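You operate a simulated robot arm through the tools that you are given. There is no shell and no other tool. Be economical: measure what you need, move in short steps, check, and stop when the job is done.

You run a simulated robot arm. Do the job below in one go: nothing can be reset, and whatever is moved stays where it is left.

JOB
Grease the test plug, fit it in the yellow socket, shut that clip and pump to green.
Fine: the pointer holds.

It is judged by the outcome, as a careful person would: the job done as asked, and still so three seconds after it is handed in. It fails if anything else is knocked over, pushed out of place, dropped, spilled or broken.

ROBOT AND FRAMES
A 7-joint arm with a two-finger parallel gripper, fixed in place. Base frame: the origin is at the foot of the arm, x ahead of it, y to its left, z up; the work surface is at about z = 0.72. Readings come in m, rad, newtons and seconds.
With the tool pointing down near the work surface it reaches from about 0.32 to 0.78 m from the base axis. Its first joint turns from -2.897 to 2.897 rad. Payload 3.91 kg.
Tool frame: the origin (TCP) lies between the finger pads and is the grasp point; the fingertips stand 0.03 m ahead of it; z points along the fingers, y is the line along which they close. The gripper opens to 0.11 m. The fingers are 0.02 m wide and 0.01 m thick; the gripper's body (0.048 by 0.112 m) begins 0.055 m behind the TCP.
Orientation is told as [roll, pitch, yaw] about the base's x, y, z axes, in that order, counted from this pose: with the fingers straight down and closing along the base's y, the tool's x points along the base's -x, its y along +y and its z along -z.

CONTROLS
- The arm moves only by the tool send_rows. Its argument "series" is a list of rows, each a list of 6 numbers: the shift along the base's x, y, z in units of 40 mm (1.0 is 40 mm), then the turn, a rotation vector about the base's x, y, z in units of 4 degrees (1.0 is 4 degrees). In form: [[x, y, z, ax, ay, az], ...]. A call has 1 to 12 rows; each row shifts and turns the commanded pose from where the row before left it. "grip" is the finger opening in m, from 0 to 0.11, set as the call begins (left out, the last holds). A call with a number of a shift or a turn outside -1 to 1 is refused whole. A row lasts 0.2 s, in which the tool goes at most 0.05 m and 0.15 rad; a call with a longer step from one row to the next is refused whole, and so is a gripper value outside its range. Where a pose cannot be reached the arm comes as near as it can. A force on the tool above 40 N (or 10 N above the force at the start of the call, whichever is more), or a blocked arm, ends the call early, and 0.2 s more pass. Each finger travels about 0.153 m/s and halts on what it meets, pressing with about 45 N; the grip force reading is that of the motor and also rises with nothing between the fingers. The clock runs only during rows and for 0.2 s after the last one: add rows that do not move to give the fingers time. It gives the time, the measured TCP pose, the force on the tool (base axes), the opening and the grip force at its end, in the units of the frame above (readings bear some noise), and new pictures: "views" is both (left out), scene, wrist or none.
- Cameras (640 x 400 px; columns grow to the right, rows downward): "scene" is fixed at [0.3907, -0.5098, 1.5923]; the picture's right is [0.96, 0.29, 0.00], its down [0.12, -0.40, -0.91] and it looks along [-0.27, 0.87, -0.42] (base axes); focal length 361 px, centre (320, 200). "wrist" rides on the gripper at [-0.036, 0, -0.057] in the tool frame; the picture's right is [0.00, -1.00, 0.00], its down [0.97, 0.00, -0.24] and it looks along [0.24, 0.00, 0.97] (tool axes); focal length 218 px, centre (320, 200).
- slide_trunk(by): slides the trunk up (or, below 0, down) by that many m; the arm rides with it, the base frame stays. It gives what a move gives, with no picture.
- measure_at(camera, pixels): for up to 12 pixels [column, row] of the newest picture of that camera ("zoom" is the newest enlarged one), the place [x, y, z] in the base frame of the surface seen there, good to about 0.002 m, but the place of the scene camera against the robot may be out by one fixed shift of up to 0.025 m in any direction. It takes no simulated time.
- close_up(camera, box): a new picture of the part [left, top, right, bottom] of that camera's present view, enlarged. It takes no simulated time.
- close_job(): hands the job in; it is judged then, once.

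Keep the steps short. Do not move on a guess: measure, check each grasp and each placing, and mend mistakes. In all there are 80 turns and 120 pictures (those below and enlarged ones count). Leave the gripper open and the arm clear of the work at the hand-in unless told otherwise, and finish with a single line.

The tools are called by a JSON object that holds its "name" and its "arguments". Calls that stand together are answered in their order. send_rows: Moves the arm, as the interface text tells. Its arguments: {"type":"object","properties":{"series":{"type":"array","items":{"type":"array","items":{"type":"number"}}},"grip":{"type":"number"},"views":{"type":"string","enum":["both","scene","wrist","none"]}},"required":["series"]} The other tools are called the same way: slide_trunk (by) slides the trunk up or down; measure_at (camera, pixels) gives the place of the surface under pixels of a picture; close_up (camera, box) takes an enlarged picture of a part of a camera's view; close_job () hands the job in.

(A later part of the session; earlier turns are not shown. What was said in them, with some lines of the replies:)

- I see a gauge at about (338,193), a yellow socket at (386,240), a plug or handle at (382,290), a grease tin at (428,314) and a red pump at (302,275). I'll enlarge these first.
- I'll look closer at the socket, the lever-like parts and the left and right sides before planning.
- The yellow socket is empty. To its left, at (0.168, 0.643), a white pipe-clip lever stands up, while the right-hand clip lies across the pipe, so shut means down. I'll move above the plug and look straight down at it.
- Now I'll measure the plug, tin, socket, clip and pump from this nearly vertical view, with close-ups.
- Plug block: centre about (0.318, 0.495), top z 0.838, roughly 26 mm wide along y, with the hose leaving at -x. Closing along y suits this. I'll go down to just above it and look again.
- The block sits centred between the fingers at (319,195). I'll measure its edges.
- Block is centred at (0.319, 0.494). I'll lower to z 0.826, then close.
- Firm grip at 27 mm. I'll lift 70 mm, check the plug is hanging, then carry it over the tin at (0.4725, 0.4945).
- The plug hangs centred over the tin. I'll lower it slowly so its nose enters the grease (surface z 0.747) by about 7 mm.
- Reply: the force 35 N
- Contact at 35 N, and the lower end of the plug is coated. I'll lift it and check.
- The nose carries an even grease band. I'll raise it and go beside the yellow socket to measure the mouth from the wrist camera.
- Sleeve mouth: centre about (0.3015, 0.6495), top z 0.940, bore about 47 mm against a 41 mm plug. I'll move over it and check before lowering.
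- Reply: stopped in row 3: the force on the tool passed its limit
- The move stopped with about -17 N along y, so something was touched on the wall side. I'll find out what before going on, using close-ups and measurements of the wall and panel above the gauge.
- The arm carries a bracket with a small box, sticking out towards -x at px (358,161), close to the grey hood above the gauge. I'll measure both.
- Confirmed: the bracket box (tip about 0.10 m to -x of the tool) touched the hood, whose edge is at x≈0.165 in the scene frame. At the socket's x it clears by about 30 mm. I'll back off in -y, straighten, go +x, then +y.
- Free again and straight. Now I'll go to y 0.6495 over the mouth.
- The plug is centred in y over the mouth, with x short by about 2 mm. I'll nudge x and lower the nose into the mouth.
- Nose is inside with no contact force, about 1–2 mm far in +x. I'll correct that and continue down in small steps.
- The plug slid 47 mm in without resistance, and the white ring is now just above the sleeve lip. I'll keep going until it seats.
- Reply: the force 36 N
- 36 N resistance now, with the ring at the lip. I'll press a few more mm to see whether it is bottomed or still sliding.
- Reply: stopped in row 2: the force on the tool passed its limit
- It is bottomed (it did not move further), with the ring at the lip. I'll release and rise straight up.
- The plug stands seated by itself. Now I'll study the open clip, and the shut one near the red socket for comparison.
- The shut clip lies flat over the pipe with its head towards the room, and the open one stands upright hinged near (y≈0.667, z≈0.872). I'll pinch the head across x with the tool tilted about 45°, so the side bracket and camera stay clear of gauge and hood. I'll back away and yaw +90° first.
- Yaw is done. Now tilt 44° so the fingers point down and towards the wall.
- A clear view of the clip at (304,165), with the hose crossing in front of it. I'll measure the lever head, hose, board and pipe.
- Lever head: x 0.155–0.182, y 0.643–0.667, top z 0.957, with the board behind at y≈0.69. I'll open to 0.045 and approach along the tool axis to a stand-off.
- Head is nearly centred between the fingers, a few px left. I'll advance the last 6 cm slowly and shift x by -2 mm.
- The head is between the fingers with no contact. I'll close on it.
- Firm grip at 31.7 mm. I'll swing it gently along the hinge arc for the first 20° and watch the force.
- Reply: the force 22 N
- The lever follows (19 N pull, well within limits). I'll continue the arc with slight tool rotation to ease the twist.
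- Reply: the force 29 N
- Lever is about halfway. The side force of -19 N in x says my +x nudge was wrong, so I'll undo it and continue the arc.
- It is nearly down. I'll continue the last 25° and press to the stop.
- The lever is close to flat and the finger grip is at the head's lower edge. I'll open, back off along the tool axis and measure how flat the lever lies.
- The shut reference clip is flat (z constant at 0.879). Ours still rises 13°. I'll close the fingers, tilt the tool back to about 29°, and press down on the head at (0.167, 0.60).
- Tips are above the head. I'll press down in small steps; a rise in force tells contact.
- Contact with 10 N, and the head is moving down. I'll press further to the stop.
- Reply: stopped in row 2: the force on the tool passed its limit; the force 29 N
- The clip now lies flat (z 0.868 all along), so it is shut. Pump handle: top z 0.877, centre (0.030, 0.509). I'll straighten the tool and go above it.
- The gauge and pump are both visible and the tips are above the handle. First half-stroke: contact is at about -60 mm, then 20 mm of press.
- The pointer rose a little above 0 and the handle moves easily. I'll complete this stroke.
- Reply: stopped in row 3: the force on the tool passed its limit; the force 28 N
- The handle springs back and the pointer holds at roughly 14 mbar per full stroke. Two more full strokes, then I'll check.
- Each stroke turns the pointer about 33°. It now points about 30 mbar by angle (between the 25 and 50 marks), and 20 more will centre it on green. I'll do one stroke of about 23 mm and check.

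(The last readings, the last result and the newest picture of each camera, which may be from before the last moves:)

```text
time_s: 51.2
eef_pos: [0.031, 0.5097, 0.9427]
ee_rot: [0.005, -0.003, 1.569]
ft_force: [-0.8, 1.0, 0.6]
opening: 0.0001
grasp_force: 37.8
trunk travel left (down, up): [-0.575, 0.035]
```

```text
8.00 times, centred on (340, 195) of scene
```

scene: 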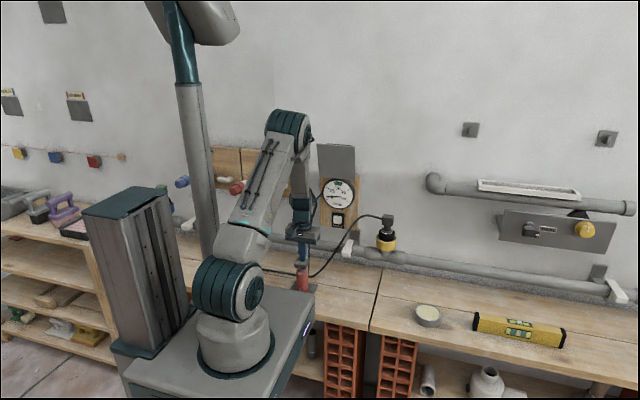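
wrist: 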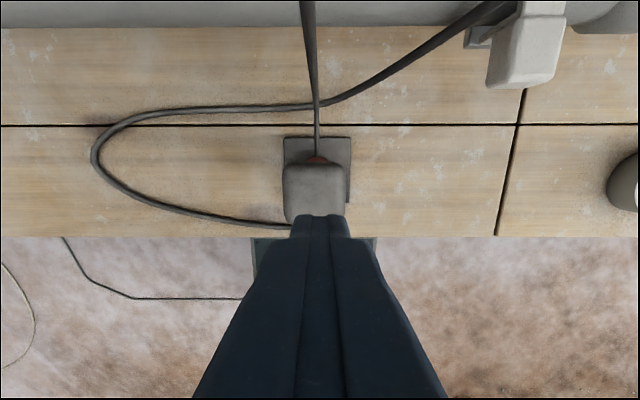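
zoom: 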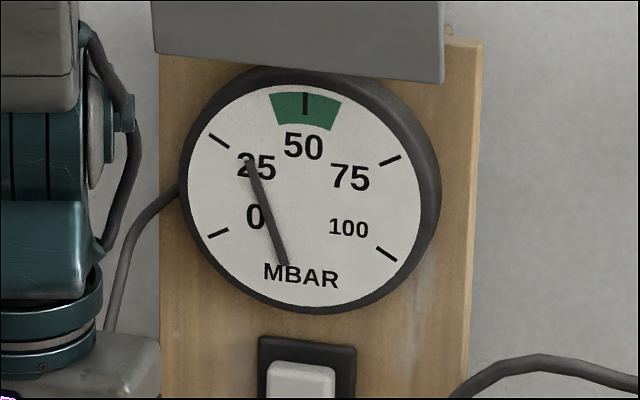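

By angle the pointer is now about 42 mbar, at the lower edge of green. One more stroke of about 17 mm will centre it.

{"name": "send_rows", "arguments": {"series": [[0, 0, -0.7, 0, 0, 0], [0, 0, -0.4, 0, 0, 0], [0, 0, -0.23, 0, 0, 0], [0, 0, 0, 0, 0, 0], [0, 0, 0.53, 0, 0, 0], [0, 0, 1, 0, 0, 0], [0, 0, 0.5, 0, 0, 0], [0, 0, 0, 0, 0, 0]], "views": "scene"}}

{"name": "close_up", "arguments": {"camera": "scene", "box": [315, 170, 365, 220]}}

```text
time_s: 53.0
eef_pos: [0.0308, 0.5097, 0.9715]
ee_rot: [0.006, -0.003, 1.57]
ft_force: [0.6, -1.5, 0.1]
opening: 0.0
grasp_force: 37.6
trunk travel left (down, up): [-0.575, 0.035]
```

scene: 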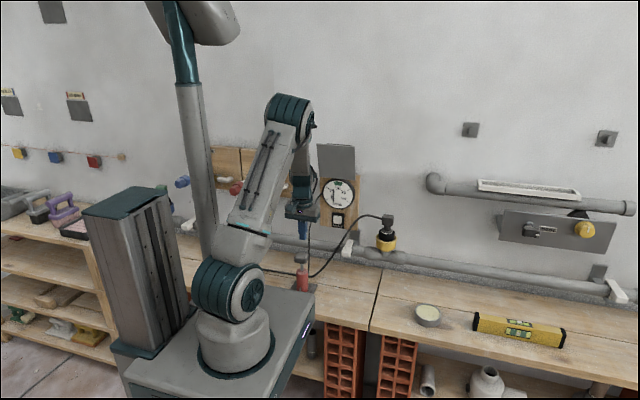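

```text
8.00 times, centred on (340, 195) of scene
```

zoom: 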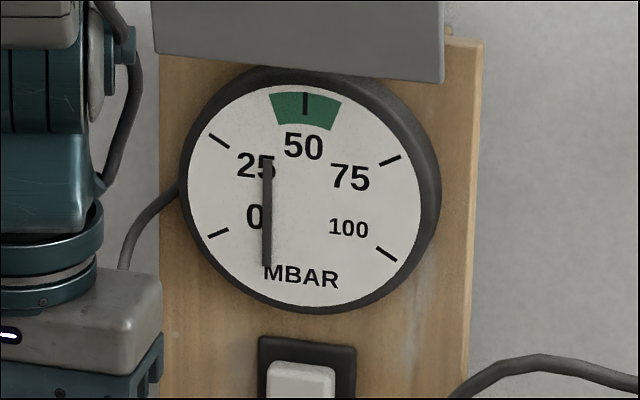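

The pointer is now parallel to the 50 tick, in the middle of green by angle, although it is drawn turning about its own middle. I'll rise clear, open the gripper and tilt to view the gauge face-on while time passes, to see whether it holds.

{"name": "send_rows", "arguments": {"series": [[0, 0, 0.9, 0, 0, 0], [0, -0.3, 0.9, 0, 0, 0], [0.3, -0.5, 0.6, 1, 0, 0], [0.4, -0.4, 0.2, 1, 0, 0], [0.4, -0.3, 0, 1, 0, 0], [0.4, 0, 0, 1, 0, 0], [0.2, 0, 0, 1, 0, 0], [0, 0, 0, 1, 0, 0], [0, 0, 0, 1, 0, 0], [0, 0, 0, 1, 0, 0], [0, 0, 0, 1, 0, 0], [0, 0, 0, 1, 0, 0]], "grip": 0.08, "views": "none"}}

{"name": "send_rows", "arguments": {"series": [[0, 0, 0, 1, 0, 0], [0, 0, 0, 1, 0, 0], [0, 0, 0, 1, 0, 0], [0, 0, 0, 1, 0, 0], [0, 0, 0, 1, 0, 0], [0, 0, 0, 0, 0, 0], [0, 0, 0, 0, 0, 0], [0, 0, 0, 0, 0, 0]]}}

{"name": "close_up", "arguments": {"camera": "scene", "box": [315, 170, 365, 220]}}

```text
time_s: 55.6
eef_pos: [0.0974, 0.45, 1.0744]
ee_rot: [0.006, -0.704, 1.57]
ft_force: [-0.1, 0.5, 0.0]
opening: 0.0802
grasp_force: 0.1
trunk travel left (down, up): [-0.575, 0.035]
```

```text
time_s: 57.4
eef_pos: [0.0989, 0.4546, 1.0755]
ee_rot: [0.01, -1.052, 1.566]
ft_force: [-0.5, 0.7, -0.4]
opening: 0.0799
grasp_force: 0.1
out of reach, approached as far as the arm can: row 5
trunk travel left (down, up): [-0.575, 0.035]
```

scene: 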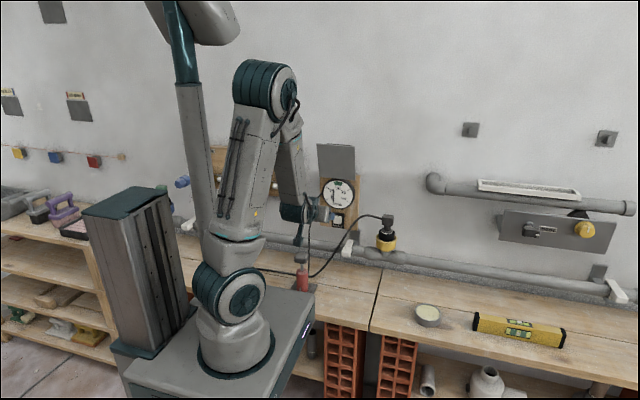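
wrist: 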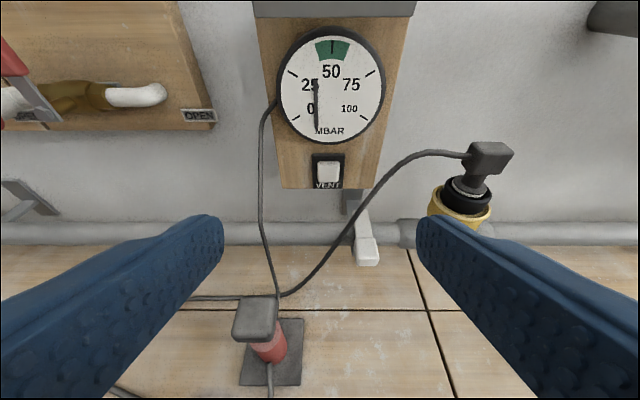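

```text
8.00 times, centred on (340, 195) of scene
```

zoom: 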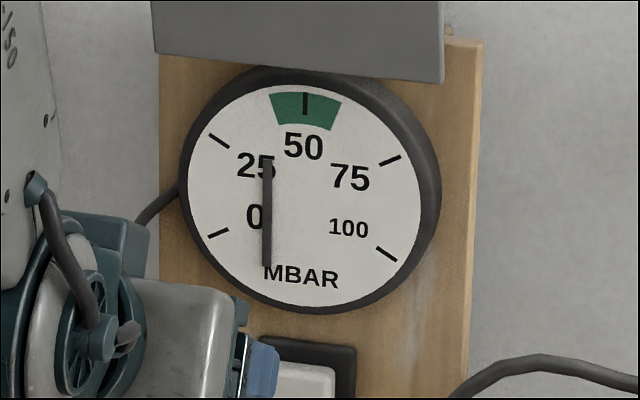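

It is unchanged after 4 s. I'll take a face-on enlargement and a further wait of about 2.6 s to confirm the pointer angle and the hold.

{"name": "send_rows", "arguments": {"series": [[0, -0.2, 0.2, 0, 0, 0], [0, 0, 0, 0, 0, 0], [0, 0, 0, 0, 0, 0], [0, 0, 0, 0, 0, 0], [0, 0, 0, 0, 0, 0], [0, 0, 0, 0, 0, 0], [0, 0, 0, 0, 0, 0], [0, 0, 0, 0, 0, 0], [0, 0, 0, 0, 0, 0], [0, 0, 0, 0, 0, 0], [0, 0, 0, 0, 0, 0], [0, 0, 0, 0, 0, 0]]}}

{"name": "close_up", "arguments": {"camera": "wrist", "box": [270, 10, 400, 150]}}

{"name": "close_up", "arguments": {"camera": "scene", "box": [310, 170, 410, 270]}}

```text
time_s: 60.0
eef_pos: [0.0998, 0.4517, 1.085]
ee_rot: [0.01, -1.05, 1.568]
ft_force: [-0.2, 0.1, 0.2]
opening: 0.08
grasp_force: 0.1
out of reach, approached as far as the arm can: row 1
trunk travel left (down, up): [-0.575, 0.035]
```

scene: 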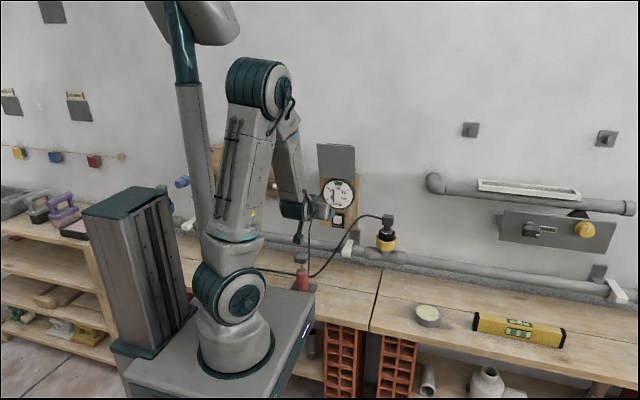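
wrist: 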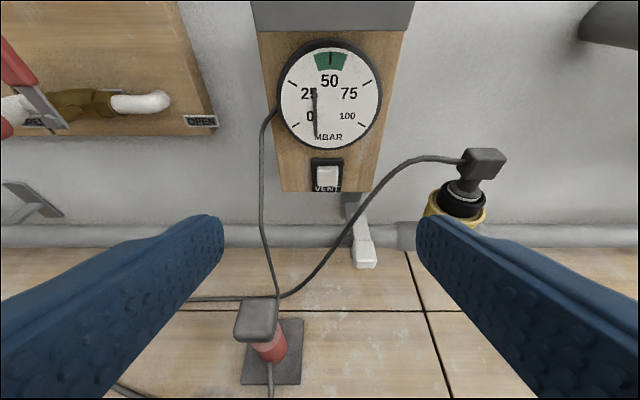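

```text
2.86 times, centred on (335, 80) of wrist
```

zoom: 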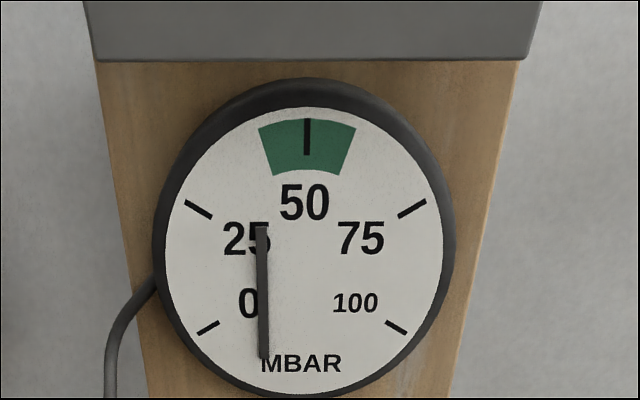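

```text
4.00 times, centred on (360, 220) of scene
```

zoom: 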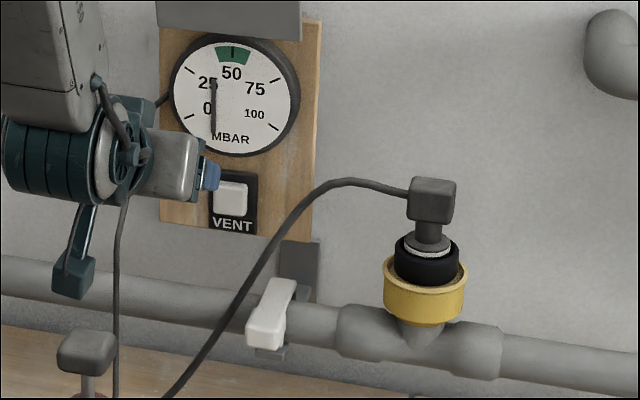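

After 7 s the pointer is still exactly parallel to the 50 tick in the middle of green. The plug is seated, the clip is flat, the gripper is open and the arm is clear, so I'm handing in.

{"name": "close_job", "arguments": {}}

```text
The job is handed in.
```

The test plug is greased and seated in the yellow socket, its clip is shut flat, and the pump is at about 50 mbar, mid-green by the pointer's angle (it's drawn off-centre, so its tip sits left of the green band); it held for 7 s before hand-in, and the arm's side bracket bumped the gauge hood once with no visible effect.
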